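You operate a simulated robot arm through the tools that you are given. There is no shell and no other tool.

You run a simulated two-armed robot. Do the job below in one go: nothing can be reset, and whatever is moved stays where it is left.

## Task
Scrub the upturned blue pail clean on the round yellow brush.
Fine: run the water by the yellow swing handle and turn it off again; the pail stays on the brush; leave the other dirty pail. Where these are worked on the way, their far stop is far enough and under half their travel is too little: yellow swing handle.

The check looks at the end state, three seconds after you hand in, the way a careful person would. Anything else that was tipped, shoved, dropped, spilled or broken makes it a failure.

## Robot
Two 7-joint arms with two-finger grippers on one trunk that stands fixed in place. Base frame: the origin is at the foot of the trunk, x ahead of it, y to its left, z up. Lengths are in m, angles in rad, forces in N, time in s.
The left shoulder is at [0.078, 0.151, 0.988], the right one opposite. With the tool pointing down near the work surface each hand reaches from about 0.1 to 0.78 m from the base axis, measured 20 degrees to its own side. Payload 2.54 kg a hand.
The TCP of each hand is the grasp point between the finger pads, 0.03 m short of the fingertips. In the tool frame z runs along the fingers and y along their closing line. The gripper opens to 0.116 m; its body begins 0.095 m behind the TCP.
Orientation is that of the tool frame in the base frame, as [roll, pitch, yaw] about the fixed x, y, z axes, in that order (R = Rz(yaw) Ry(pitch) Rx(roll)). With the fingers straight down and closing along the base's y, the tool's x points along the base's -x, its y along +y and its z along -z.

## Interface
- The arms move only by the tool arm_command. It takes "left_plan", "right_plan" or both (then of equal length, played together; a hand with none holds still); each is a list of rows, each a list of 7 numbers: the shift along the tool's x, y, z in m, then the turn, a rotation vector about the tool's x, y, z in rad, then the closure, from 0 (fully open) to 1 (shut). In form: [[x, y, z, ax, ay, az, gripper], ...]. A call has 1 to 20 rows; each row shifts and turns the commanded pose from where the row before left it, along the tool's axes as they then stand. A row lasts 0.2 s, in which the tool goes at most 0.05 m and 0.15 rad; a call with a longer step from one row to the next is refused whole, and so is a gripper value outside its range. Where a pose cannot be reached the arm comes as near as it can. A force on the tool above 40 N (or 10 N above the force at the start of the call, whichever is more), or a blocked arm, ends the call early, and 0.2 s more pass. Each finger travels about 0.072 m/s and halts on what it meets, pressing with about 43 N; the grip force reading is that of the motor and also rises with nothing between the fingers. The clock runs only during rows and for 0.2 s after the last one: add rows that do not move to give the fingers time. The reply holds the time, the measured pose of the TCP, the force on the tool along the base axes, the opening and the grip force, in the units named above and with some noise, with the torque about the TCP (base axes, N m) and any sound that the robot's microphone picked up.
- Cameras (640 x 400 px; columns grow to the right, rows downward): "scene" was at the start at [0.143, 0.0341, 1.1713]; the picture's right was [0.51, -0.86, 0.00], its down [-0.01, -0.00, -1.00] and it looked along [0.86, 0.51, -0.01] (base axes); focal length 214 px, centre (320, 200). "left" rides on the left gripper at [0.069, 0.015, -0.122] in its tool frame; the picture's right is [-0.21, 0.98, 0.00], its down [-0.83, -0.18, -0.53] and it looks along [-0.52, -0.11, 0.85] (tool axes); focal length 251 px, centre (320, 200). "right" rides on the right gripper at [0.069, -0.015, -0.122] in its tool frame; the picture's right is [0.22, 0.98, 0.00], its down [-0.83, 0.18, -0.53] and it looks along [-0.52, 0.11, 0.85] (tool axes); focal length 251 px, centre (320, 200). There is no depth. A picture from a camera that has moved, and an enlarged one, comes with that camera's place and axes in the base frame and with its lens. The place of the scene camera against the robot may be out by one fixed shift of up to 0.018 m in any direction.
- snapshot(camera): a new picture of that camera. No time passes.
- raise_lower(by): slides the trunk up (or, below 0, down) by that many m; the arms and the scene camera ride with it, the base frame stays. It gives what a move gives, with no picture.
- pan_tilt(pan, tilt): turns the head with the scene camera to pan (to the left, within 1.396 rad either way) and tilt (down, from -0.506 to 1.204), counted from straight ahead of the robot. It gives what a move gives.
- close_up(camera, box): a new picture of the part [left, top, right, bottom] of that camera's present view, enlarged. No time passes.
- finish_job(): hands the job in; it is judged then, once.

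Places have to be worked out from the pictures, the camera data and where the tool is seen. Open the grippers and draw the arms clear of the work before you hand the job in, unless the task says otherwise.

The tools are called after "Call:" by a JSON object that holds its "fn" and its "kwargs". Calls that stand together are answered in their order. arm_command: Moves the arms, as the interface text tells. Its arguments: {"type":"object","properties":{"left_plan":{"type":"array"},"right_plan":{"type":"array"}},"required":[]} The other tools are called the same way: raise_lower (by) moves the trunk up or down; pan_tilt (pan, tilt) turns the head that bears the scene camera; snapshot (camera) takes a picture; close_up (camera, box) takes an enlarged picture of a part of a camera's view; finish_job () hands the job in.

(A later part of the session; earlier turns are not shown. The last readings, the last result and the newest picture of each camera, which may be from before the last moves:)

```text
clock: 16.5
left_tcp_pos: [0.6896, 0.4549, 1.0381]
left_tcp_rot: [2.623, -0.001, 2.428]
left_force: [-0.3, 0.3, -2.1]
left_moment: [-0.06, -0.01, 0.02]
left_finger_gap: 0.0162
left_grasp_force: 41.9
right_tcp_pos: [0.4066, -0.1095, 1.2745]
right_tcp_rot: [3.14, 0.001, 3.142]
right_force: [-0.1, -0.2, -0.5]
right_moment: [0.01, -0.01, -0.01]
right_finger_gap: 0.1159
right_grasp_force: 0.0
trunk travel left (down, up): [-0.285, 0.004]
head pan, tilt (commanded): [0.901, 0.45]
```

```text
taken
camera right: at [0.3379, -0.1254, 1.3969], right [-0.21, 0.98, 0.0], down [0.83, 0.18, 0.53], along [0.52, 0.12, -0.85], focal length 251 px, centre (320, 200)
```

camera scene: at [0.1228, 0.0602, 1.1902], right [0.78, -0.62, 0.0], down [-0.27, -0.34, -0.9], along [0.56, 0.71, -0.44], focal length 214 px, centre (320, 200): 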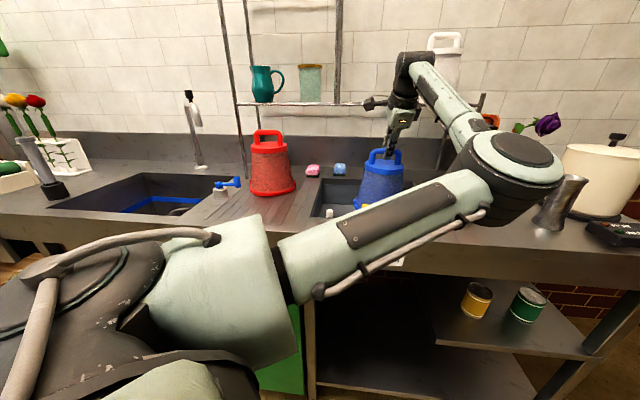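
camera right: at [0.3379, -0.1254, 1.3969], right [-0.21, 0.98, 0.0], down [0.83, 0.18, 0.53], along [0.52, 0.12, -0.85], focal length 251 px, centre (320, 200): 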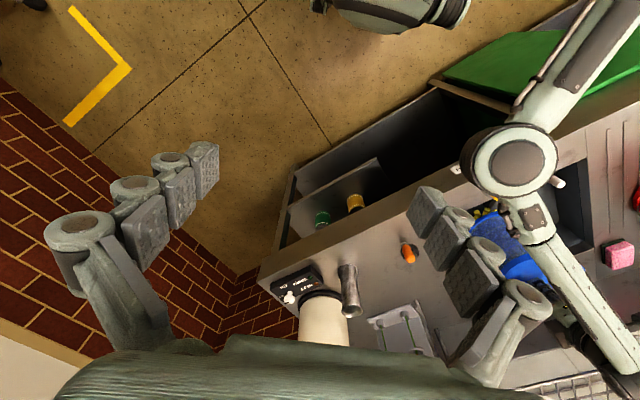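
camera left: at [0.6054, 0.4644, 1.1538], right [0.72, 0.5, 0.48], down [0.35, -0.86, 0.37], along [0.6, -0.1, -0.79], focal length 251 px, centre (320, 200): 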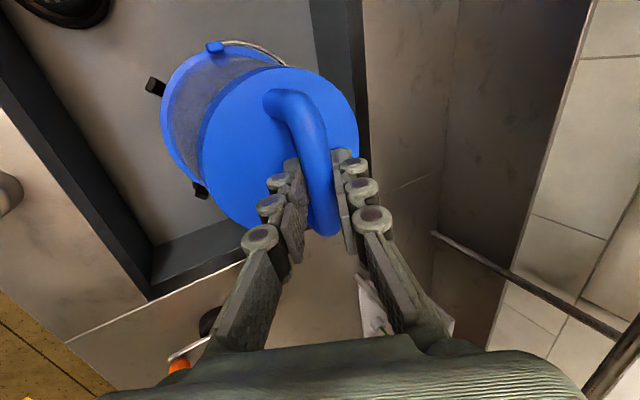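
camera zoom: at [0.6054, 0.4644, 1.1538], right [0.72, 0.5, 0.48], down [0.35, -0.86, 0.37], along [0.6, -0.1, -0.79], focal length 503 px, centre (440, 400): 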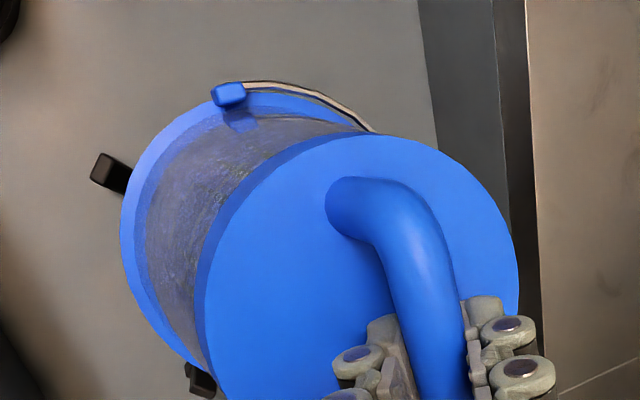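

The elbow is around (0.40, 0.10, 1.14), well above the yellow handle. I lower the pail another 4 cm in small steps, watching the force.

Call:
{"fn": "arm_command", "kwargs": {"left_plan": [[0, -0.004, 0.00693, 0, 0, 0, 1], [0, -0.004, 0.00693, 0, 0, 0, 1], [0, -0.004, 0.00693, 0, 0, 0, 1], [0, -0.004, 0.00693, 0, 0, 0, 1], [0, -0.004, 0.00693, 0, 0, 0, 1], [0, 0, 0, 0, 0, 0, 1]]}}

Call:
{"fn": "close_up", "kwargs": {"camera": "left", "box": [100, 0, 420, 200]}}

Call:
{"fn": "close_up", "kwargs": {"camera": "scene", "box": [300, 130, 460, 230]}}

```text
clock: 17.9
left_tcp_pos: [0.6889, 0.4536, 0.9988]
left_tcp_rot: [2.621, 0.0, 2.426]
left_force: [0.2, 0.4, -2.3]
left_moment: [-0.02, -0.02, -0.02]
left_finger_gap: 0.0161
left_grasp_force: 42.4
right_tcp_pos: [0.4065, -0.1102, 1.274]
right_tcp_rot: [3.14, 0.0, 3.139]
right_force: [-0.6, -0.7, -0.2]
right_moment: [0.0, -0.02, 0.02]
right_finger_gap: 0.1159
right_grasp_force: 0.1
trunk travel left (down, up): [-0.285, 0.004]
head pan, tilt (commanded): [0.901, 0.45]
```

```text
2.00 times, centred on (260, 100) of left
camera zoom: at [0.6056, 0.4647, 1.1139], right [0.72, 0.5, 0.49], down [0.35, -0.86, 0.37], along [0.6, -0.1, -0.79], focal length 503 px, centre (440, 400)
```

zoom: 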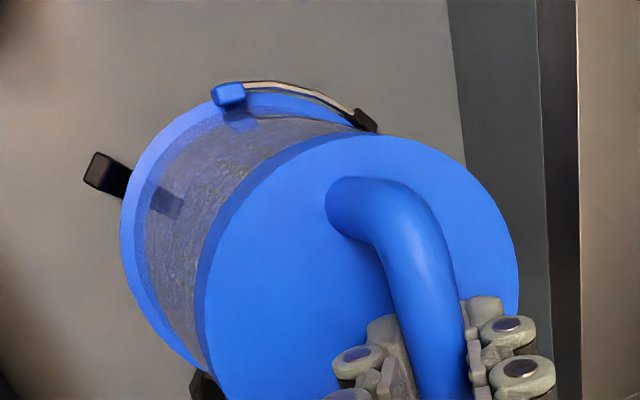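

```text
4.00 times, centred on (380, 180) of scene
camera zoom: at [0.1228, 0.0602, 1.1902], right [0.78, -0.62, 0.0], down [-0.27, -0.34, -0.9], along [0.56, 0.71, -0.44], focal length 858 px, centre (80, 280)
```

zoom: 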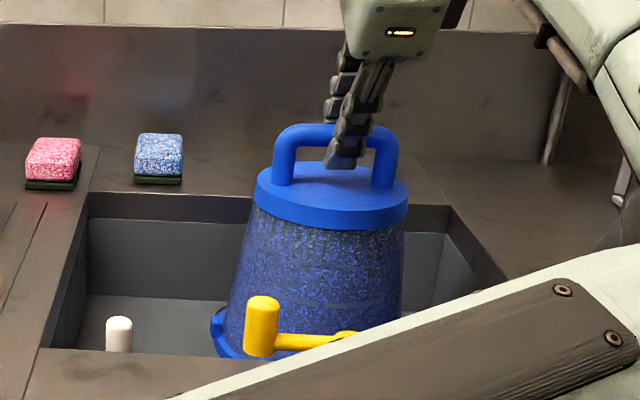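

The rim is inside the ring of dark arm tips, concentric within a few millimetres. I keep lowering in 4 mm steps, feeling for contact.

Call:
{"fn": "arm_command", "kwargs": {"left_plan": [[0, -0.002, 0.00347, 0, 0, 0, 1], [0, -0.002, 0.00347, 0, 0, 0, 1], [0, -0.002, 0.00347, 0, 0, 0, 1], [0, 0, 0, 0, 0, 0, 1]]}}

```text
clock: 18.9
left_tcp_pos: [0.6897, 0.4538, 0.9879]
left_tcp_rot: [2.622, 0.0, 2.427]
left_force: [0.3, -0.2, -2.0]
left_moment: [-0.2, -0.07, -0.07]
left_finger_gap: 0.0162
left_grasp_force: 42.1
right_tcp_pos: [0.408, -0.11, 1.274]
right_tcp_rot: [3.139, 0.001, 3.141]
right_force: [-0.1, 0.2, -0.6]
right_moment: [-0.04, 0.04, 0.02]
right_finger_gap: 0.1162
right_grasp_force: 0.0
trunk travel left (down, up): [-0.285, 0.004]
head pan, tilt (commanded): [0.901, 0.45]
```

A small moment has appeared, hinting at a light touch, but the weight is still on the hand. I continue 6 mm in finer steps.

Call:
{"fn": "arm_command", "kwargs": {"left_plan": [[0, -0.0015, 0.0026, 0, 0, 0, 1], [0, -0.0015, 0.0026, 0, 0, 0, 1], [0, 0, 0, 0, 0, 0, 1]]}}

Call:
{"fn": "close_up", "kwargs": {"camera": "left", "box": [100, 0, 420, 200]}}

Call:
{"fn": "close_up", "kwargs": {"camera": "scene", "box": [300, 130, 460, 230]}}

```text
clock: 19.7
left_tcp_pos: [0.6884, 0.4529, 0.9841]
left_tcp_rot: [2.617, 0.002, 2.426]
left_force: [-1.0, -2.6, 8.4]
left_moment: [-0.41, -0.65, -0.13]
left_finger_gap: 0.0162
left_grasp_force: 42.0
right_tcp_pos: [0.4066, -0.1108, 1.2743]
right_tcp_rot: [3.14, 0.001, 3.139]
right_force: [-0.5, -0.9, 0.6]
right_moment: [0.01, 0.01, -0.02]
right_finger_gap: 0.1161
right_grasp_force: 0.1
trunk travel left (down, up): [-0.285, 0.004]
head pan, tilt (commanded): [0.901, 0.45]
```

```text
2.00 times, centred on (260, 100) of left
camera zoom: at [0.6039, 0.4635, 1.0989], right [0.72, 0.5, 0.49], down [0.34, -0.86, 0.37], along [0.61, -0.1, -0.79], focal length 503 px, centre (440, 400)
```

zoom: 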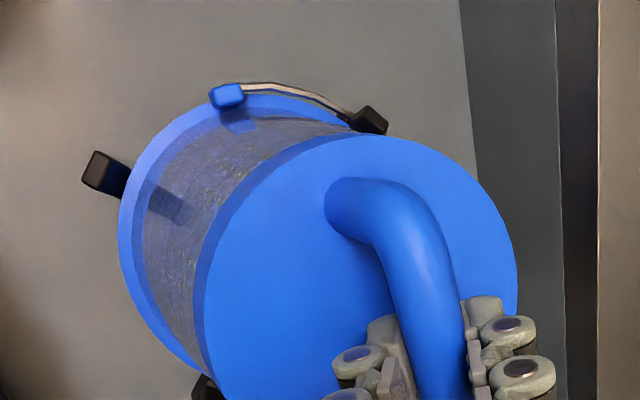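

```text
4.00 times, centred on (380, 180) of scene
camera zoom: at [0.1215, 0.0593, 1.1906], right [0.78, -0.62, 0.0], down [-0.27, -0.34, -0.9], along [0.56, 0.71, -0.43], focal length 858 px, centre (80, 280)
```

zoom: 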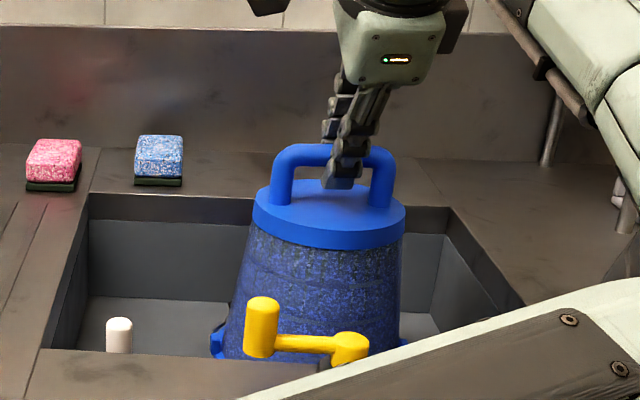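

The tool now feels about 10 N of upward support at z 0.984, so the pail sits on the brush stand, level and centred. I ease off 2 mm and open the fingers to about 5 cm.

Call:
{"fn": "arm_command", "kwargs": {"left_plan": [[0, 0.001, -0.0017, 0, 0, 0, 1], [0, 0, 0, 0, 0, 0, 0.85], [0, 0, 0, 0, 0, 0, 0.7], [0, 0, 0, 0, 0, 0, 0.57], [0, 0, 0, 0, 0, 0, 0.57]]}}

Call:
{"fn": "close_up", "kwargs": {"camera": "left", "box": [100, 0, 420, 200]}}

Call:
{"fn": "close_up", "kwargs": {"camera": "scene", "box": [300, 130, 460, 230]}}

```text
clock: 20.9
left_tcp_pos: [0.6891, 0.4533, 0.9832]
left_tcp_rot: [2.623, -0.001, 2.427]
left_force: [0.5, 0.3, -0.3]
left_moment: [0.0, 0.02, -0.05]
left_finger_gap: 0.0499
left_grasp_force: 0.0
right_tcp_pos: [0.4068, -0.1103, 1.2739]
right_tcp_rot: [3.14, 0.0, 3.139]
right_force: [-0.8, 0.5, -1.0]
right_moment: [0.02, 0.0, 0.01]
right_finger_gap: 0.1161
right_grasp_force: 0.1
trunk travel left (down, up): [-0.285, 0.004]
head pan, tilt (commanded): [0.901, 0.45]
```

```text
2.00 times, centred on (260, 100) of left
camera zoom: at [0.6053, 0.464, 1.0979], right [0.72, 0.5, 0.49], down [0.35, -0.86, 0.37], along [0.6, -0.1, -0.79], focal length 503 px, centre (440, 400)
```

zoom: 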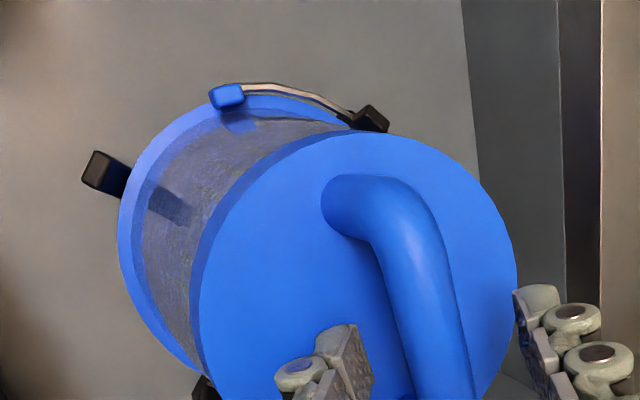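

```text
4.00 times, centred on (380, 180) of scene
camera zoom: at [0.1226, 0.06, 1.1902], right [0.78, -0.62, 0.0], down [-0.27, -0.34, -0.9], along [0.56, 0.71, -0.44], focal length 858 px, centre (80, 280)
```

zoom: 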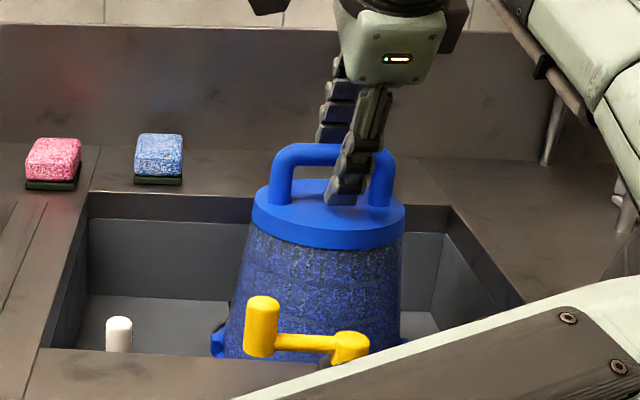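

The pail stays put after release. I withdraw the hand straight back along the fingers by 14 cm.

Call:
{"fn": "arm_command", "kwargs": {"left_plan": [[0, 0, -0.015, 0, 0, 0, 0.57], [0, 0, -0.02, 0, 0, 0, 0.57], [0, 0, -0.025, 0, 0, 0, 0.57], [0, 0, -0.03, 0, 0, 0, 0.57], [0, 0, -0.03, 0, 0, 0, 0.57], [0, 0, -0.02, 0, 0, 0, 0.57]]}}

Call:
{"fn": "snapshot", "kwargs": {"camera": "left"}}

Call:
{"fn": "snapshot", "kwargs": {"camera": "scene"}}

Call:
{"fn": "snapshot", "kwargs": {"camera": "right"}}

```text
clock: 22.3
left_tcp_pos: [0.6416, 0.4013, 1.105]
left_tcp_rot: [2.621, -0.001, 2.426]
left_force: [-0.6, -0.3, 0.5]
left_moment: [0.03, 0.0, -0.02]
left_finger_gap: 0.0495
left_grasp_force: 0.2
right_tcp_pos: [0.4072, -0.1106, 1.2743]
right_tcp_rot: [3.14, 0.003, 3.14]
right_force: [0.4, 0.3, -0.3]
right_moment: [0.03, -0.01, -0.01]
right_finger_gap: 0.116
right_grasp_force: 0.0
trunk travel left (down, up): [-0.285, 0.004]
head pan, tilt (commanded): [0.901, 0.45]
```

```text
taken
camera left: at [0.5588, 0.4119, 1.22], right [0.72, 0.5, 0.49], down [0.35, -0.86, 0.37], along [0.6, -0.1, -0.79], focal length 251 px, centre (320, 200)
```

left: 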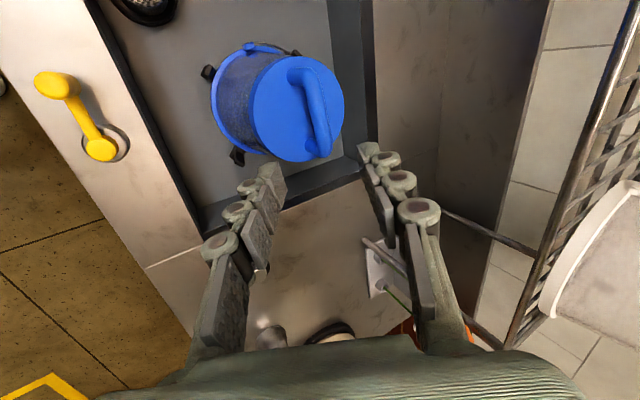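

```text
taken
camera scene: at [0.1224, 0.0599, 1.1903], right [0.78, -0.62, 0.0], down [-0.27, -0.34, -0.9], along [0.56, 0.71, -0.43], focal length 214 px, centre (320, 200)
```

scene: 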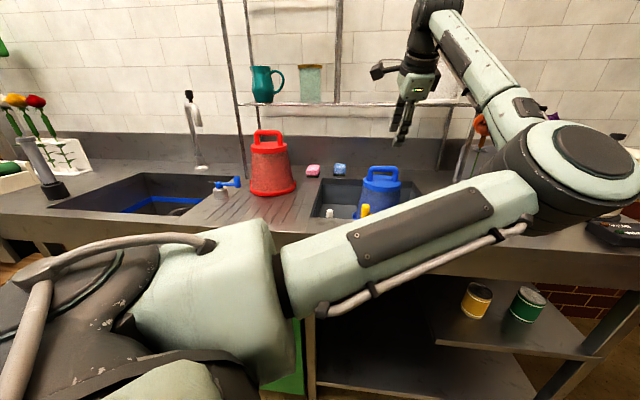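

```text
taken
camera right: at [0.3375, -0.1258, 1.397], right [-0.21, 0.98, 0.0], down [0.83, 0.18, 0.53], along [0.52, 0.12, -0.84], focal length 251 px, centre (320, 200)
```

right: 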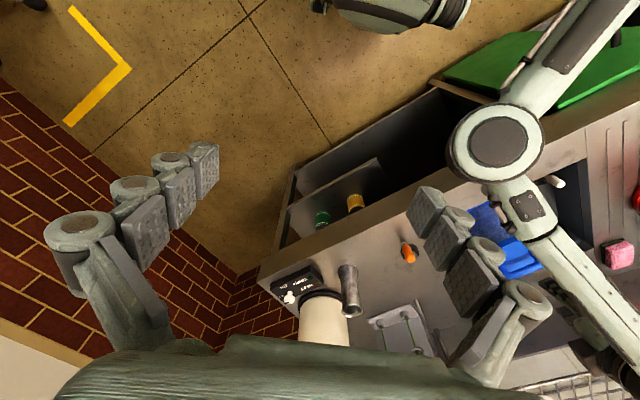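

The pail sits level on the brush, and the yellow handle is now in clear view: pivot about (0.537, 0.329), knob about (0.498, 0.368). I enlarge it and the pail to see shape and any stops.

Call:
{"fn": "close_up", "kwargs": {"camera": "left", "box": [0, 40, 160, 190]}}

Call:
{"fn": "close_up", "kwargs": {"camera": "scene", "box": [310, 150, 430, 225]}}

Call:
{"fn": "close_up", "kwargs": {"camera": "left", "box": [180, 20, 380, 180]}}

```text
2.67 times, centred on (80, 115) of left
camera zoom: at [0.5588, 0.4119, 1.22], right [0.72, 0.5, 0.49], down [0.35, -0.86, 0.37], along [0.6, -0.1, -0.79], focal length 670 px, centre (960, 427)
```

zoom: 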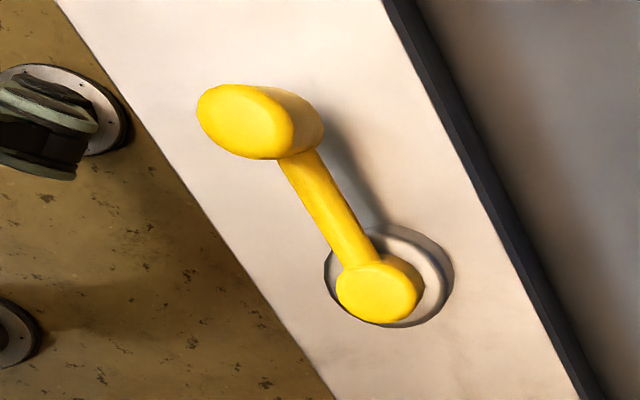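

```text
5.33 times, centred on (370, 188) of scene
camera zoom: at [0.1224, 0.0599, 1.1903], right [0.78, -0.62, 0.0], down [-0.27, -0.34, -0.9], along [0.56, 0.71, -0.43], focal length 1144 px, centre (53, 267)
```

zoom: 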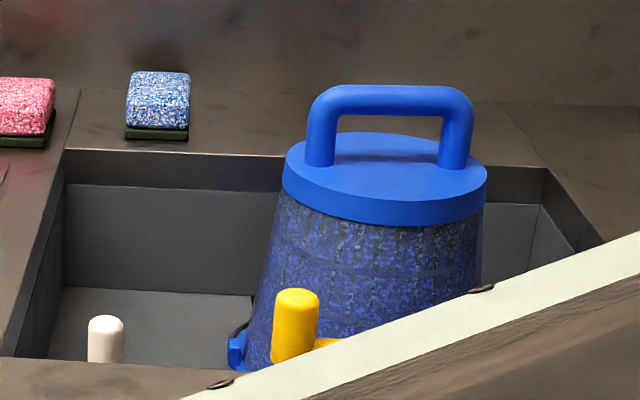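

```text
2.50 times, centred on (280, 100) of left
camera zoom: at [0.5588, 0.4119, 1.22], right [0.72, 0.5, 0.49], down [0.35, -0.86, 0.37], along [0.6, -0.1, -0.79], focal length 629 px, centre (420, 450)
```

zoom: 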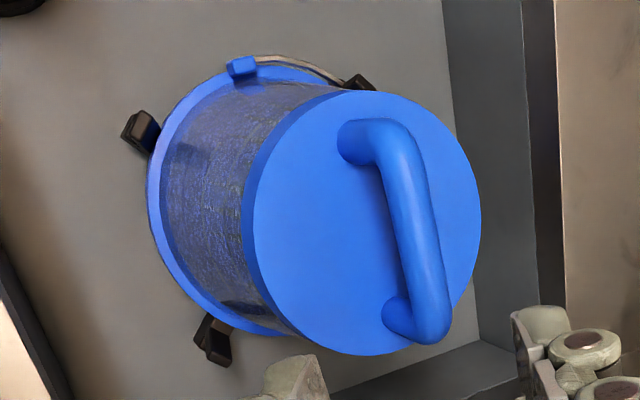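

The knob is a vertical stub about 2 cm thick, from z 0.885 to 0.937, on an arm pointing left along the counter edge. I move the right hand further aside, bring the left hand back over the knob at a safe height and un-tilt it to point straight down.

Call:
{"fn": "arm_command", "kwargs": {"left_plan": [[0.0174, -0.0208, -0.012, 0, 0, 0, 0.3], [0.0174, -0.0208, -0.012, 0, 0, 0, 0.3], [0.0174, -0.0208, -0.012, 0, 0, 0, 0.3], [0.0174, -0.0208, -0.012, 0, 0, 0, 0.3], [0.0176, -0.0209, -0.0119, 0, 0, 0, 0.3], [0, 0, 0, 0.13, 0, 0, 0.3], [0, 0, 0, 0.13, 0, 0, 0.3], [0, 0, 0, 0.13, 0, 0, 0.3], [0, 0, 0, 0.13, 0, 0, 0.3], [0, 0, 0, 0, 0, 0.06, 0.3]], "right_plan": [[0.006, -0.012, 0, 0, 0, 0, 0], [0.006, -0.012, 0, 0, 0, 0, 0], [0.006, -0.012, 0, 0, 0, 0, 0], [0.006, -0.012, 0, 0, 0, 0, 0], [0.006, -0.012, 0, 0, 0, 0, 0], [0.006, -0.012, 0, 0, 0, 0, 0], [0.006, -0.012, 0, 0, 0, 0, 0], [0.006, -0.012, 0, 0, 0, 0, 0], [0.006, 0, 0, 0, 0, 0, 0], [0.006, 0, 0, 0, 0, 0, 0]]}}

Call:
{"fn": "snapshot", "kwargs": {"camera": "left"}}

Call:
{"fn": "snapshot", "kwargs": {"camera": "scene"}}

Call:
{"fn": "snapshot", "kwargs": {"camera": "right"}}

```text
clock: 24.5
left_tcp_pos: [0.5077, 0.3909, 1.1039]
left_tcp_rot: [-3.141, 0.0, 2.364]
left_force: [0.9, 0.2, 0.2]
left_moment: [0.0, -0.04, 0.0]
left_finger_gap: 0.0812
left_grasp_force: 0.1
left hand out of reach, approached as far as the arm can: row 5, 6
right_tcp_pos: [0.3554, -0.1976, 1.2601]
right_tcp_rot: [3.138, 0.002, 3.139]
right_force: [0.1, -0.4, 0.1]
right_moment: [-0.01, -0.01, 0.03]
right_finger_gap: 0.1159
right_grasp_force: 0.1
right hand out of reach, approached as far as the arm can: row 7, 8, 10
trunk travel left (down, up): [-0.285, 0.004]
head pan, tilt (commanded): [0.901, 0.45]
```

```text
taken
camera left: at [0.4695, 0.4518, 1.2281], right [0.84, 0.55, 0.0], down [0.46, -0.71, 0.53], along [0.29, -0.45, -0.85], focal length 251 px, centre (320, 200)
```

left: 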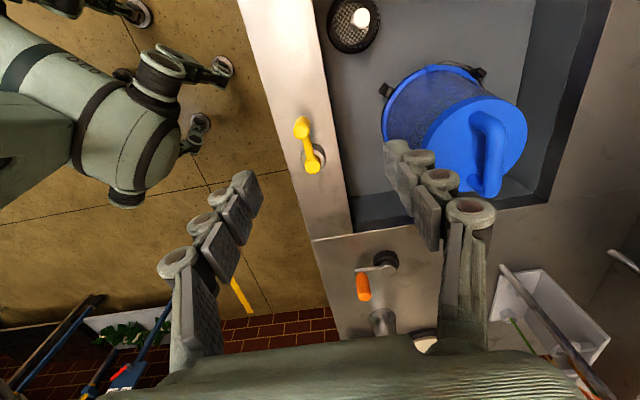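

```text
taken
camera scene: at [0.1226, 0.0599, 1.1902], right [0.78, -0.62, 0.0], down [-0.27, -0.34, -0.9], along [0.56, 0.71, -0.44], focal length 214 px, centre (320, 200)
```

scene: 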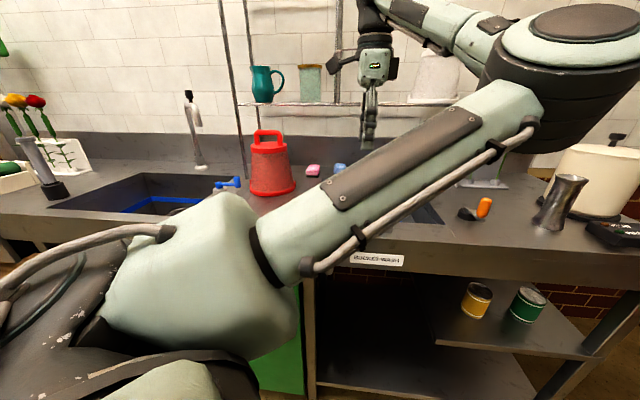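

```text
taken
camera right: at [0.2859, -0.2126, 1.3827], right [-0.21, 0.98, 0.0], down [0.82, 0.18, 0.54], along [0.52, 0.12, -0.84], focal length 251 px, centre (320, 200)
```

right: 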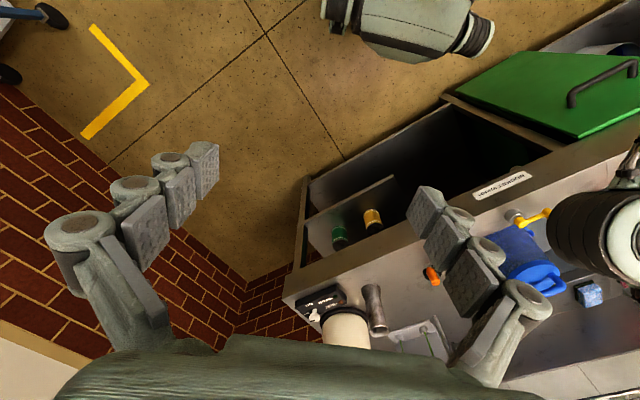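

The left hand points straight down now, at (0.508, 0.391, 1.104), slightly short of where I wanted it. I enlarge the yellow handle in the left view to fix the knob's position relative to the hand.

Call:
{"fn": "close_up", "kwargs": {"camera": "left", "box": [250, 90, 378, 190]}}

```text
4.00 times, centred on (314, 140) of left
camera zoom: at [0.4695, 0.4518, 1.2281], right [0.84, 0.55, 0.0], down [0.46, -0.71, 0.53], along [0.29, -0.45, -0.85], focal length 1006 px, centre (344, 440)
```

zoom: 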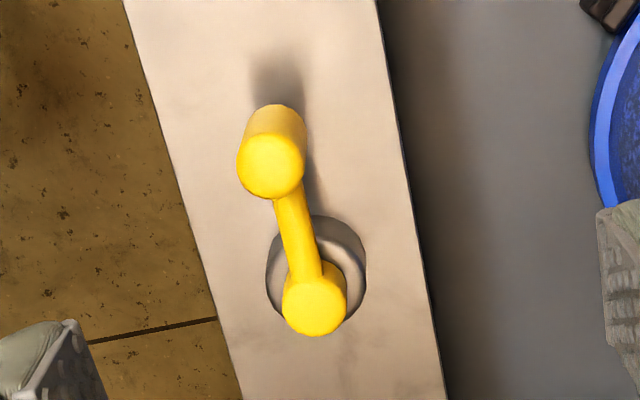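

The knob's centre is at about (0.4995, 0.3665) and the pivot at (0.5395, 0.327), an arm of 56 mm. I shift over the knob and descend to z about 0.945, still straddling it loosely.

Call:
{"fn": "arm_command", "kwargs": {"left_plan": [[-0.0056, -0.0116, 0, 0, 0, 0, 0.3], [-0.0057, -0.0115, 0, 0, 0, 0, 0.3], [0, 0, 0.03, 0, 0, 0, 0.3], [0, 0, 0.03, 0, 0, 0, 0.3], [0, 0, 0.03, 0, 0, 0, 0.3]]}}

Call:
{"fn": "snapshot", "kwargs": {"camera": "left"}}

Call:
{"fn": "snapshot", "kwargs": {"camera": "scene"}}

```text
clock: 25.7
left_tcp_pos: [0.5068, 0.3804, 1.0157]
left_tcp_rot: [3.141, 0.0, 2.368]
left_force: [0.0, -1.0, 0.5]
left_moment: [0.02, 0.02, -0.01]
left_finger_gap: 0.0812
left_grasp_force: 0.0
left hand out of reach, approached as far as the arm can: row 2, 4
right_tcp_pos: [0.3555, -0.1969, 1.2601]
right_tcp_rot: [3.139, 0.001, 3.14]
right_force: [0.5, -0.4, -0.2]
right_moment: [0.0, 0.01, 0.01]
right_finger_gap: 0.116
right_grasp_force: 0.0
trunk travel left (down, up): [-0.285, 0.004]
head pan, tilt (commanded): [0.901, 0.45]
```

```text
taken
camera left: at [0.4674, 0.4413, 1.1391], right [0.84, 0.55, 0.0], down [0.46, -0.71, 0.53], along [0.29, -0.45, -0.85], focal length 251 px, centre (320, 200)
```

left: 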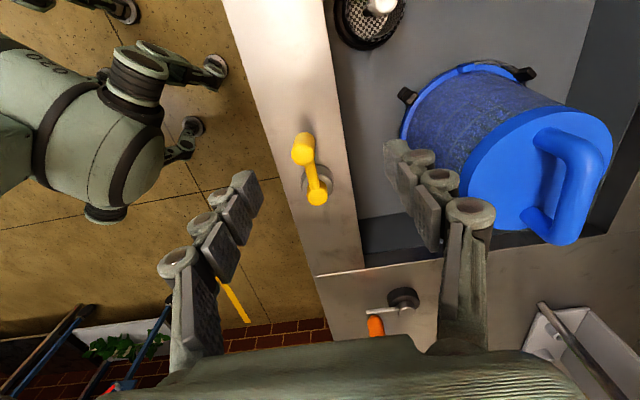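

```text
taken
camera scene: at [0.1229, 0.0602, 1.1902], right [0.78, -0.62, 0.0], down [-0.27, -0.34, -0.9], along [0.56, 0.71, -0.44], focal length 214 px, centre (320, 200)
```

scene: 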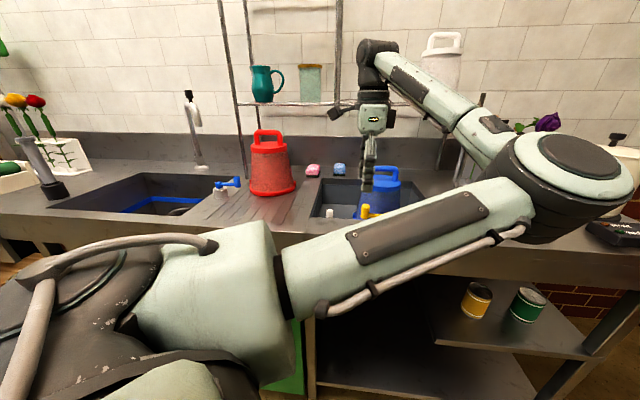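

The hand can't fold any closer at this yaw; it stopped about 15 mm short. The start yaw was comfortable close in, so I rise a little and turn the hand back, planning to hold only the knob's top, above the handle's arm.

Call:
{"fn": "arm_command", "kwargs": {"left_plan": [[0, 0, -0.03, 0, 0, 0, 0.3], [0, 0, -0.02, 0, 0, -0.13, 0.3], [0, 0, 0, 0, 0, -0.13, 0.3], [0, 0, 0, 0, 0, -0.13, 0.3], [0, 0, 0, 0, 0, -0.13, 0.3], [0, 0, 0, 0, 0, -0.13, 0.3], [0, 0, 0, 0, 0, -0.12, 0.3]]}}

Call:
{"fn": "snapshot", "kwargs": {"camera": "left"}}

Call:
{"fn": "snapshot", "kwargs": {"camera": "scene"}}

```text
clock: 27.3
left_tcp_pos: [0.5041, 0.3782, 1.0653]
left_tcp_rot: [-3.141, 0.0, 3.138]
left_force: [-0.4, -0.1, -0.2]
left_moment: [-0.04, 0.0, 0.01]
left_finger_gap: 0.0811
left_grasp_force: 0.0
right_tcp_pos: [0.3558, -0.1969, 1.26]
right_tcp_rot: [3.138, 0.002, 3.14]
right_force: [0.3, 0.3, 0.2]
right_moment: [-0.03, -0.06, -0.02]
right_finger_gap: 0.116
right_grasp_force: 0.0
trunk travel left (down, up): [-0.285, 0.004]
head pan, tilt (commanded): [0.901, 0.45]
```

```text
taken
camera left: at [0.4348, 0.3948, 1.1893], right [0.22, 0.98, 0.0], down [0.83, -0.18, 0.53], along [0.52, -0.12, -0.85], focal length 251 px, centre (320, 200)
```

left: 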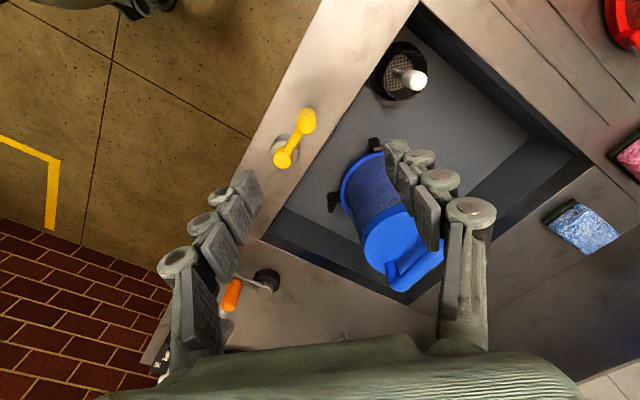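

```text
taken
camera scene: at [0.1226, 0.06, 1.1902], right [0.78, -0.62, 0.0], down [-0.27, -0.34, -0.9], along [0.56, 0.71, -0.44], focal length 214 px, centre (320, 200)
```

scene: 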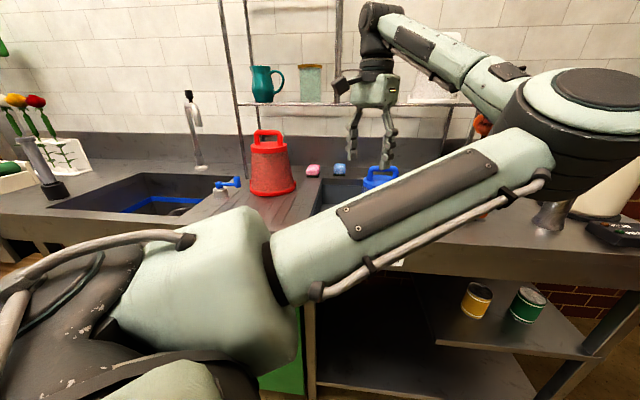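

This yaw is reached without complaint. I enlarge the knob again from here.

Call:
{"fn": "close_up", "kwargs": {"camera": "left", "box": [240, 80, 368, 180]}}

```text
4.00 times, centred on (304, 130) of left
camera zoom: at [0.4348, 0.3948, 1.1893], right [0.22, 0.98, 0.0], down [0.83, -0.18, 0.53], along [0.52, -0.12, -0.85], focal length 1006 px, centre (384, 480)
```

zoom: 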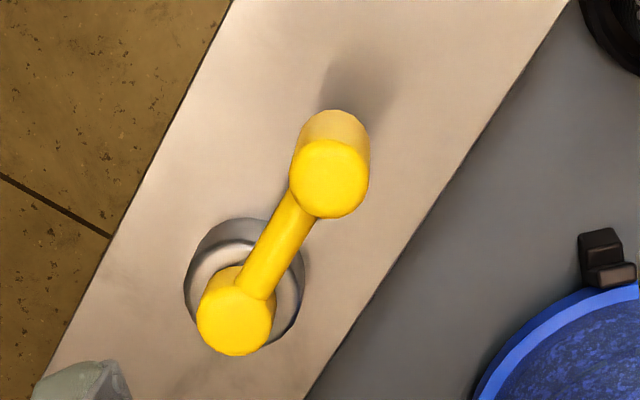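

The knob's centre comes out again at (0.500, 0.3665), top about 0.937. I centre the hand over it and descend so the fingertips reach about z 0.915, beside the knob's upper 2 cm.

Call:
{"fn": "arm_command", "kwargs": {"left_plan": [[0.004, -0.0117, 0.02, 0, 0, 0, 0.3], [0, 0, 0.03, 0, 0, 0, 0.3], [0, 0, 0.03, 0, 0, 0, 0.3], [0, 0, 0.025, 0, 0, 0, 0.3], [0, 0, 0.015, 0, 0, 0, 0.3], [0, 0, 0, 0, 0, 0, 0.3]]}}

Call:
{"fn": "snapshot", "kwargs": {"camera": "left"}}

Call:
{"fn": "close_up", "kwargs": {"camera": "scene", "box": [300, 120, 440, 230]}}

```text
clock: 28.7
left_tcp_pos: [0.5082, 0.3826, 0.9491]
left_tcp_rot: [-3.141, -0.001, 3.136]
left_force: [-0.3, 0.7, 0.8]
left_moment: [0.04, 0.0, 0.0]
left_finger_gap: 0.0812
left_grasp_force: 0.1
left hand out of reach, approached as far as the arm can: row 1, 2
right_tcp_pos: [0.3561, -0.198, 1.2604]
right_tcp_rot: [3.139, 0.003, 3.139]
right_force: [-0.1, 1.1, -0.7]
right_moment: [0.02, -0.02, 0.03]
right_finger_gap: 0.1159
right_grasp_force: 0.1
trunk travel left (down, up): [-0.285, 0.004]
head pan, tilt (commanded): [0.901, 0.45]
```

```text
taken
camera left: at [0.4378, 0.3997, 1.0721], right [0.22, 0.98, 0.0], down [0.82, -0.19, 0.53], along [0.52, -0.12, -0.85], focal length 251 px, centre (320, 200)
```

left: 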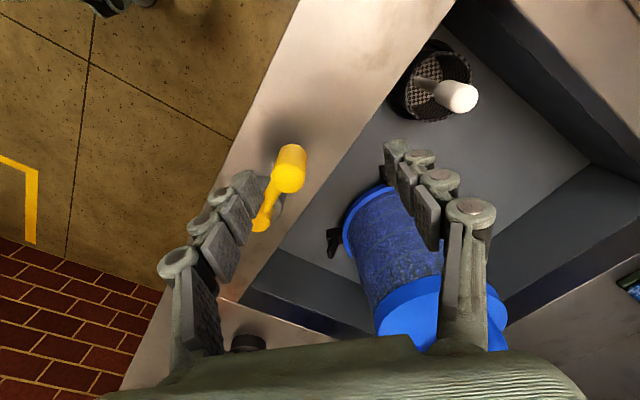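

```text
3.64 times, centred on (370, 175) of scene
camera zoom: at [0.1225, 0.06, 1.1903], right [0.78, -0.62, 0.0], down [-0.27, -0.34, -0.9], along [0.56, 0.71, -0.44], focal length 780 px, centre (138, 291)
```

zoom: 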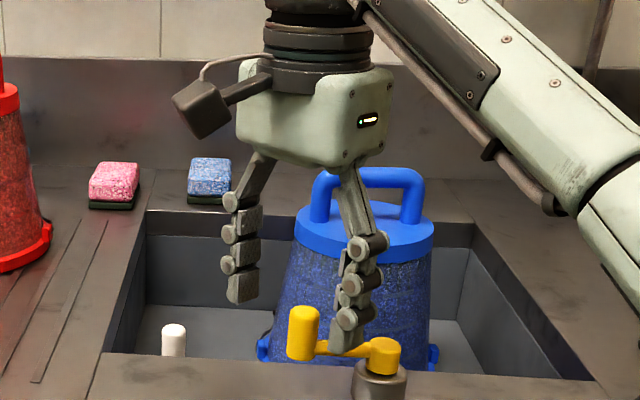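

The arm again stopped about 16 mm short, with the elbow far out to the right. I lift the hand clear and go back toward the start pose to regain the original, more folded elbow posture.

Call:
{"fn": "arm_command", "kwargs": {"left_plan": [[0, 0, -0.03, 0, 0, 0, 0.3], [0, 0, -0.04, 0, 0, 0, 0.3], [0, 0, -0.04, 0, 0, 0, 0.3], [0, 0.01, -0.04, 0, 0, 0, 0.3], [0, 0.015, -0.04, 0, 0, 0, 0.3], [0.02, 0.015, -0.04, 0, 0, 0, 0.3], [0.03, 0.015, -0.03, 0, 0, 0, 0.3], [0.04, 0.01, 0, 0, 0, 0, 0.3], [0.04, 0, 0, 0, 0, 0, 0.3], [0.04, 0, 0, 0, 0, 0, 0.3]]}}

Call:
{"fn": "snapshot", "kwargs": {"camera": "scene"}}

Call:
{"fn": "snapshot", "kwargs": {"camera": "right"}}

```text
clock: 30.9
left_tcp_pos: [0.3384, 0.4447, 1.2073]
left_tcp_rot: [-3.141, 0.0, 3.137]
left_force: [0.7, -0.3, 0.6]
left_moment: [-0.01, -0.03, 0.02]
left_finger_gap: 0.0815
left_grasp_force: 0.0
right_tcp_pos: [0.3551, -0.1966, 1.2607]
right_tcp_rot: [3.138, 0.002, 3.139]
right_force: [1.0, 0.0, -0.1]
right_moment: [0.02, 0.01, 0.0]
right_finger_gap: 0.1158
right_grasp_force: 0.1
trunk travel left (down, up): [-0.285, 0.004]
head pan, tilt (commanded): [0.901, 0.45]
```

```text
taken
camera scene: at [0.1224, 0.0601, 1.1903], right [0.78, -0.62, 0.0], down [-0.27, -0.34, -0.9], along [0.56, 0.71, -0.44], focal length 214 px, centre (320, 200)
```

scene: 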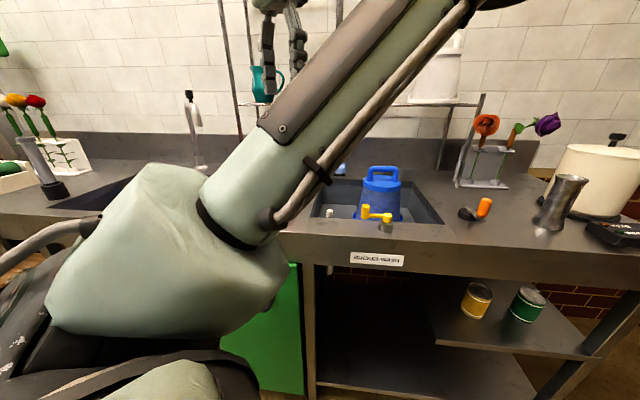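

```text
taken
camera right: at [0.2856, -0.2124, 1.3829], right [-0.21, 0.98, 0.0], down [0.82, 0.18, 0.54], along [0.52, 0.12, -0.84], focal length 251 px, centre (320, 200)
```

right: 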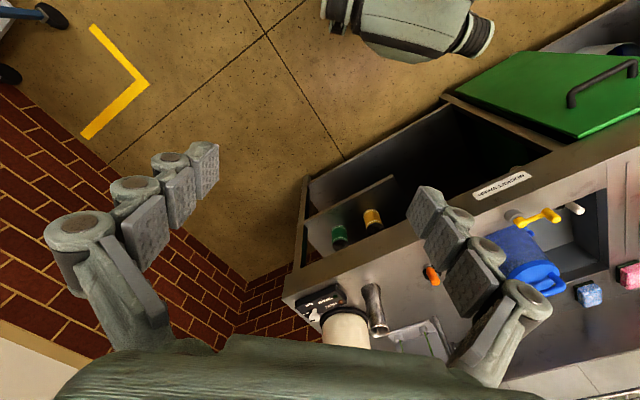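

The elbow is up again and the view of the sink is clear. I come toward the knob from this posture at a safe height and see whether it is reachable.

Call:
{"fn": "arm_command", "kwargs": {"left_plan": [[-0.01, -0.03, 0, 0, 0, 0, 0.3], [-0.02, -0.025, 0, 0, 0, 0, 0.3], [-0.03, -0.0231, -0.0, 0, 0, 0, 0.3], [-0.035, 0, 0.02, 0, 0, 0, 0.3], [-0.035, 0, 0.03, 0, 0, 0, 0.3], [-0.0316, 0, 0.03, 0, 0, 0, 0.3], [0, 0, 0.03, 0, 0, 0, 0.3]]}}

Call:
{"fn": "snapshot", "kwargs": {"camera": "scene"}}

Call:
{"fn": "snapshot", "kwargs": {"camera": "left"}}

```text
clock: 32.5
left_tcp_pos: [0.486, 0.3829, 1.0976]
left_tcp_rot: [-3.141, 0.0, 3.138]
left_force: [0.6, 0.6, -0.1]
left_moment: [0.0, -0.01, 0.0]
left_finger_gap: 0.0813
left_grasp_force: 0.1
left hand out of reach, approached as far as the arm can: row 3
right_tcp_pos: [0.3563, -0.1966, 1.2613]
right_tcp_rot: [3.139, 0.0, 3.14]
right_force: [-0.3, 0.3, -0.2]
right_moment: [-0.02, 0.03, 0.03]
right_finger_gap: 0.1161
right_grasp_force: 0.0
trunk travel left (down, up): [-0.285, 0.004]
head pan, tilt (commanded): [0.901, 0.45]
```

```text
taken
camera scene: at [0.1228, 0.0601, 1.1902], right [0.78, -0.62, 0.0], down [-0.27, -0.34, -0.9], along [0.56, 0.71, -0.44], focal length 214 px, centre (320, 200)
```

scene: 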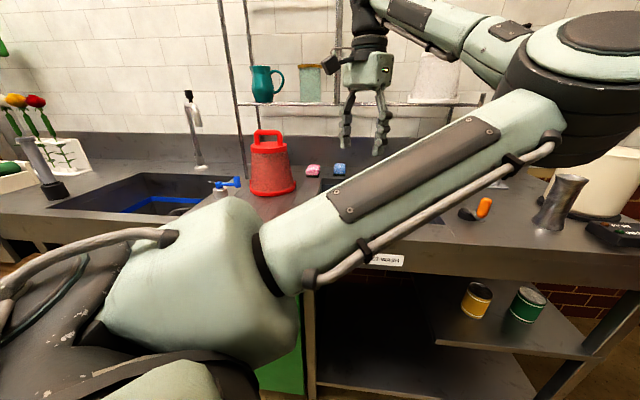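

```text
taken
camera left: at [0.4165, 0.4011, 1.2206], right [0.22, 0.98, 0.0], down [0.82, -0.19, 0.53], along [0.52, -0.12, -0.85], focal length 251 px, centre (320, 200)
```

left: 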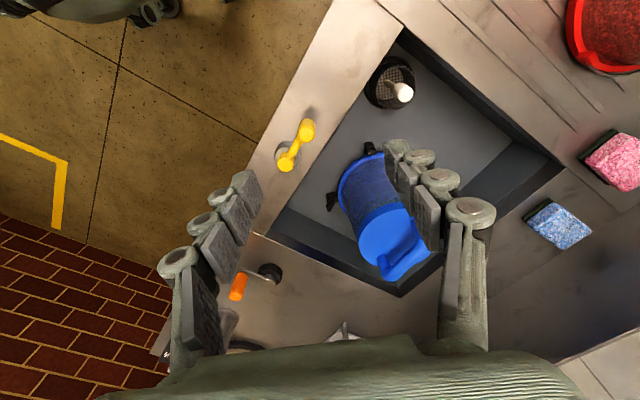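

The left arm cannot bring its wrist further inward than about y 0.38 when pointing straight down. Tilting the fingers back toward the robot lets the wrist stay further out, so I tilt 25 degrees about the closing line and then move over the knob.

Call:
{"fn": "arm_command", "kwargs": {"left_plan": [[0, 0, 0, 0, 0.145, 0, 0.3], [0, 0, 0, 0, 0.145, 0, 0.3], [0, 0, 0, 0, 0.145, 0, 0.3], [-0.0127, -0.008, -0.0059, 0, 0, 0, 0.3], [0, -0.0084, 0, 0, 0, 0, 0.3], [0, 0, 0, 0, 0, 0, 0.3]]}}

Call:
{"fn": "snapshot", "kwargs": {"camera": "left"}}

Call:
{"fn": "snapshot", "kwargs": {"camera": "scene"}}

```text
clock: 33.9
left_tcp_pos: [0.5011, 0.3692, 1.0967]
left_tcp_rot: [3.142, -0.434, 3.138]
left_force: [0.5, 0.3, 0.4]
left_moment: [0.01, 0.01, 0.01]
left_finger_gap: 0.0809
left_grasp_force: 0.1
right_tcp_pos: [0.3564, -0.1971, 1.2602]
right_tcp_rot: [3.136, 0.003, 3.14]
right_force: [-0.1, 0.0, 0.2]
right_moment: [0.02, 0.0, 0.02]
right_finger_gap: 0.1159
right_grasp_force: 0.2
trunk travel left (down, up): [-0.285, 0.004]
head pan, tilt (commanded): [0.901, 0.45]
```

```text
taken
camera left: at [0.4897, 0.3854, 1.2382], right [0.2, 0.98, -0.09], down [0.97, -0.19, 0.14], along [0.12, -0.11, -0.99], focal length 251 px, centre (320, 200)
```

left: 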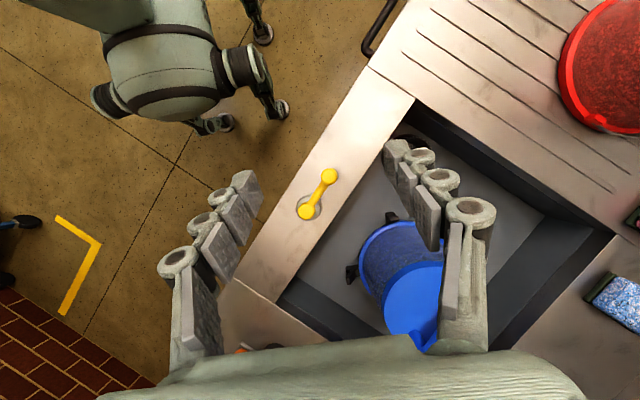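

```text
taken
camera scene: at [0.1226, 0.0601, 1.1902], right [0.78, -0.62, 0.0], down [-0.27, -0.34, -0.9], along [0.56, 0.71, -0.44], focal length 214 px, centre (320, 200)
```

scene: 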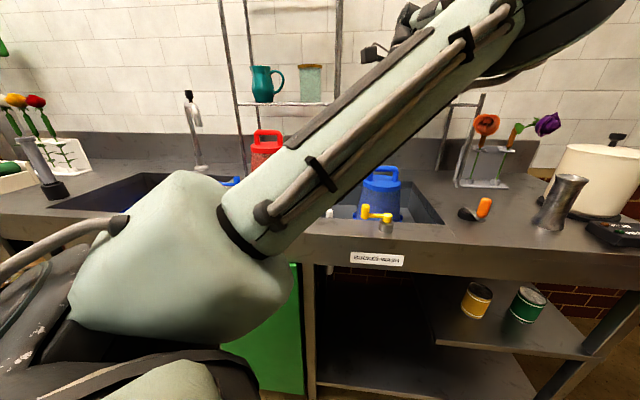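

That works: the hand is at (0.501, 0.369, 1.097) tilted, and the left camera now looks straight down on the handle. I enlarge it to confirm the knob position before descending.

Call:
{"fn": "close_up", "kwargs": {"camera": "left", "box": [256, 140, 384, 240]}}

Call:
{"fn": "close_up", "kwargs": {"camera": "scene", "box": [310, 150, 450, 240]}}

```text
4.00 times, centred on (320, 190) of left
camera zoom: at [0.4897, 0.3854, 1.2382], right [0.2, 0.98, -0.09], down [0.97, -0.19, 0.14], along [0.12, -0.11, -0.99], focal length 1006 px, centre (320, 240)
```

zoom: 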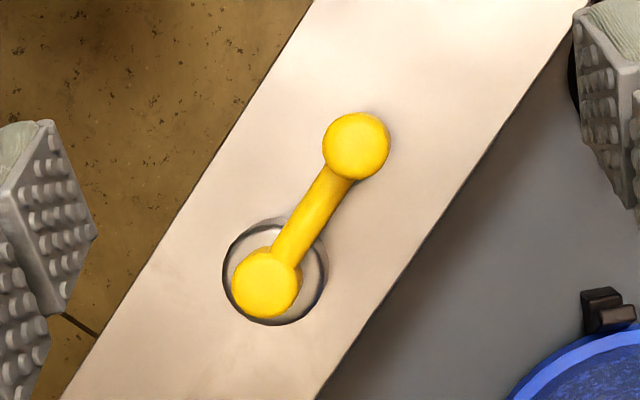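

```text
4.44 times, centred on (380, 195) of scene
camera zoom: at [0.1226, 0.0601, 1.1902], right [0.78, -0.62, 0.0], down [-0.27, -0.34, -0.9], along [0.56, 0.71, -0.44], focal length 953 px, centre (53, 222)
```

zoom: 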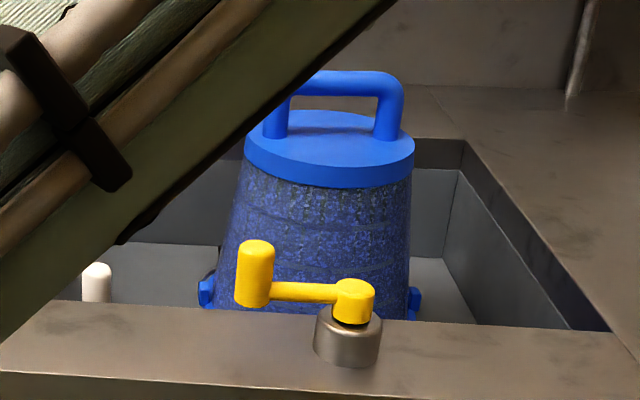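

Both cameras agree on the knob (0.499, 0.367). I descend to bring the fingertips to about z 0.918, either side of the knob's upper part and above the handle's arm.

Call:
{"fn": "arm_command", "kwargs": {"left_plan": [[-0.01394, -0.0004, 0.02698, 0, 0, 0, 0.3], [-0.01394, -0.0004, 0.02698, 0, 0, 0, 0.3], [-0.01394, -0.0004, 0.02698, 0, 0, 0, 0.3], [-0.01394, -0.0005, 0.02698, 0, 0, 0, 0.3], [-0.01394, -0.0005, 0.02698, 0, 0, 0, 0.3], [0, 0, 0, 0, 0, 0, 0.3]]}}

Call:
{"fn": "snapshot", "kwargs": {"camera": "left"}}

Call:
{"fn": "close_up", "kwargs": {"camera": "scene", "box": [310, 130, 450, 240]}}

```text
clock: 35.3
left_tcp_pos: [0.5055, 0.3655, 0.9468]
left_tcp_rot: [3.141, -0.434, 3.136]
left_force: [0.1, 0.8, -1.3]
left_moment: [0.01, 0.03, 0.02]
left_finger_gap: 0.0812
left_grasp_force: 0.0
right_tcp_pos: [0.3551, -0.1965, 1.2596]
right_tcp_rot: [3.138, 0.002, 3.139]
right_force: [0.5, 0.5, -0.5]
right_moment: [0.0, -0.03, 0.0]
right_finger_gap: 0.116
right_grasp_force: 0.1
trunk travel left (down, up): [-0.285, 0.004]
head pan, tilt (commanded): [0.901, 0.45]
```

```text
taken
camera left: at [0.4939, 0.3822, 1.0873], right [0.2, 0.98, -0.09], down [0.97, -0.19, 0.14], along [0.12, -0.11, -0.99], focal length 251 px, centre (320, 200)
```

left: 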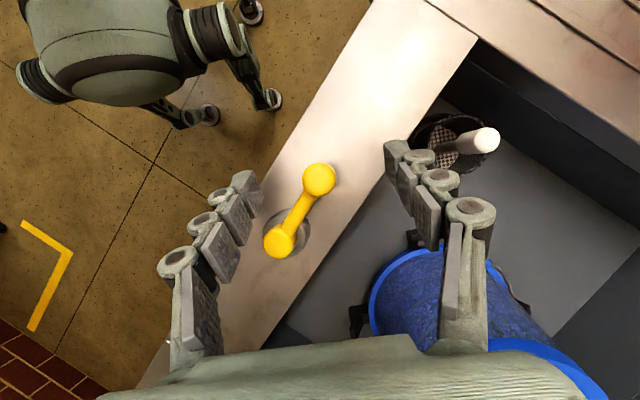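

```text
3.64 times, centred on (380, 185) of scene
camera zoom: at [0.1224, 0.0599, 1.1903], right [0.78, -0.62, 0.0], down [-0.27, -0.34, -0.9], along [0.56, 0.71, -0.43], focal length 780 px, centre (102, 254)
```

zoom: 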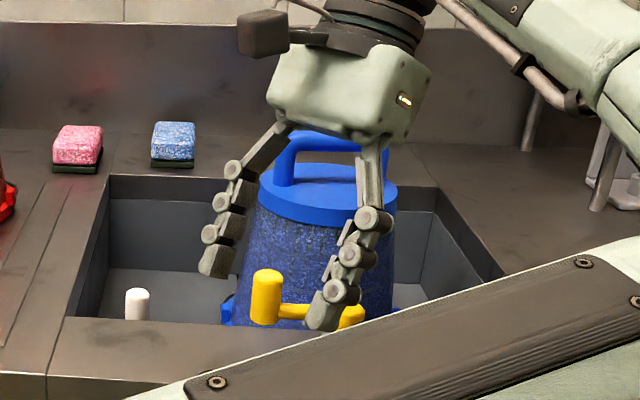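

The knob lies between the fingertips, with the tips about 7 mm above the handle's arm. I close on the knob.

Call:
{"fn": "arm_command", "kwargs": {"left_plan": [[0, 0, 0, 0, 0, 0, 0.55], [0, 0, 0, 0, 0, 0, 0.75], [0, 0, 0, 0, 0, 0, 1.0], [0, 0, 0, 0, 0, 0, 1.0], [0, 0, 0, 0, 0, 0, 1.0]]}}

Call:
{"fn": "snapshot", "kwargs": {"camera": "left"}}

Call:
{"fn": "close_up", "kwargs": {"camera": "scene", "box": [310, 130, 450, 240]}}

```text
clock: 36.5
left_tcp_pos: [0.5059, 0.3648, 0.9457]
left_tcp_rot: [-3.14, -0.439, 3.136]
left_force: [-6.9, -8.0, -4.2]
left_moment: [-0.49, 0.22, -0.48]
left_finger_gap: 0.0202
left_grasp_force: 45.3
right_tcp_pos: [0.3565, -0.1973, 1.2615]
right_tcp_rot: [3.137, 0.003, 3.14]
right_force: [-0.1, -0.2, 0.4]
right_moment: [0.02, -0.02, -0.04]
right_finger_gap: 0.1158
right_grasp_force: 0.0
trunk travel left (down, up): [-0.285, 0.004]
head pan, tilt (commanded): [0.901, 0.45]
```

```text
taken
camera left: at [0.4938, 0.3815, 1.0873], right [0.2, 0.98, -0.09], down [0.97, -0.19, 0.14], along [0.11, -0.12, -0.99], focal length 251 px, centre (320, 200)
```

left: 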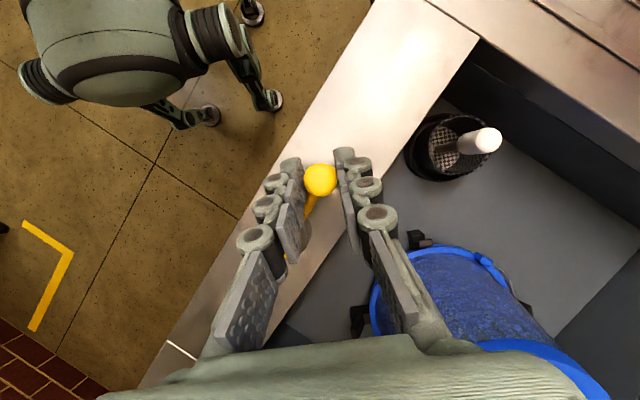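

```text
3.64 times, centred on (380, 185) of scene
camera zoom: at [0.1223, 0.0594, 1.1903], right [0.78, -0.62, 0.0], down [-0.27, -0.34, -0.9], along [0.56, 0.71, -0.43], focal length 780 px, centre (102, 254)
```

zoom: 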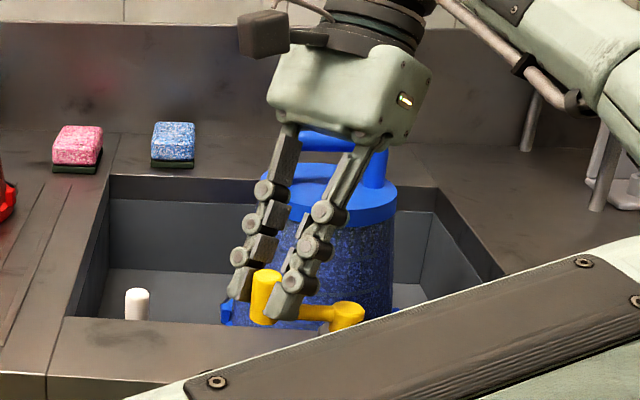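

The knob is gripped (gap 20 mm), and its reaction of about 10 N points toward the counter front, which suggests it resists swinging backward. I try a 1 cm move toward the front and read the force.

Call:
{"fn": "arm_command", "kwargs": {"left_plan": [[0.0032, -0.0035, 0.0015, 0, 0, 0, 1], [0.0032, -0.0035, 0.0015, 0, 0, 0, 1], [0, 0, 0, 0, 0, 0, 1]]}}

Call:
{"fn": "close_up", "kwargs": {"camera": "scene", "box": [310, 130, 450, 240]}}

Call:
{"fn": "snapshot", "kwargs": {"camera": "left"}}

```text
clock: 37.3
left_tcp_pos: [0.5009, 0.3622, 0.9463]
left_tcp_rot: [3.14, -0.432, 3.138]
left_force: [8.3, 1.8, 2.6]
left_moment: [0.06, -0.74, 0.29]
left_finger_gap: 0.019
left_grasp_force: 44.4
right_tcp_pos: [0.3559, -0.1968, 1.2598]
right_tcp_rot: [3.138, 0.002, 3.14]
right_force: [-0.4, -0.3, 0.5]
right_moment: [-0.01, 0.01, 0.02]
right_finger_gap: 0.116
right_grasp_force: 0.0
trunk travel left (down, up): [-0.285, 0.004]
head pan, tilt (commanded): [0.901, 0.45]
```

```text
3.64 times, centred on (380, 185) of scene
camera zoom: at [0.1231, 0.06, 1.1902], right [0.78, -0.62, 0.0], down [-0.27, -0.34, -0.9], along [0.56, 0.71, -0.44], focal length 780 px, centre (102, 254)
```

zoom: 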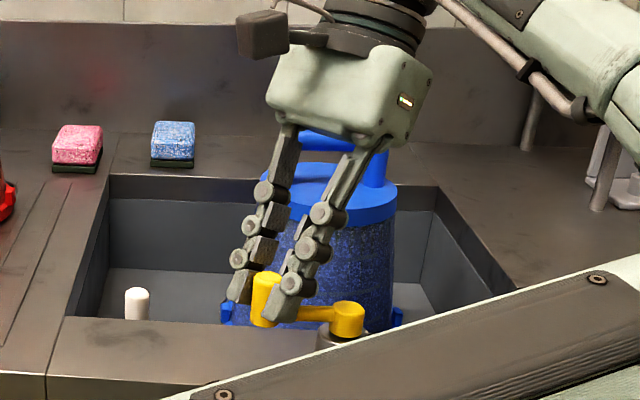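

```text
taken
camera left: at [0.4899, 0.3788, 1.0874], right [0.2, 0.98, -0.09], down [0.97, -0.19, 0.14], along [0.12, -0.11, -0.99], focal length 251 px, centre (320, 200)
```

left: 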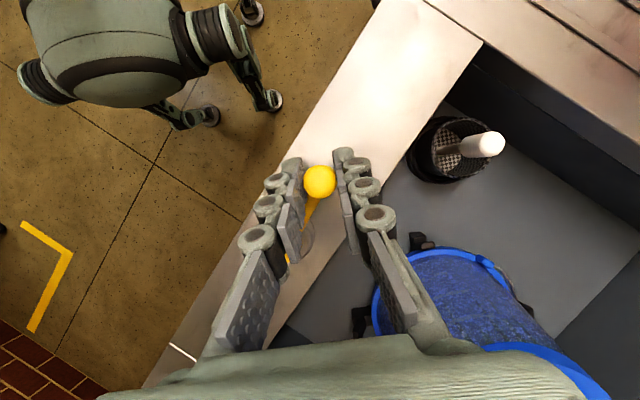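

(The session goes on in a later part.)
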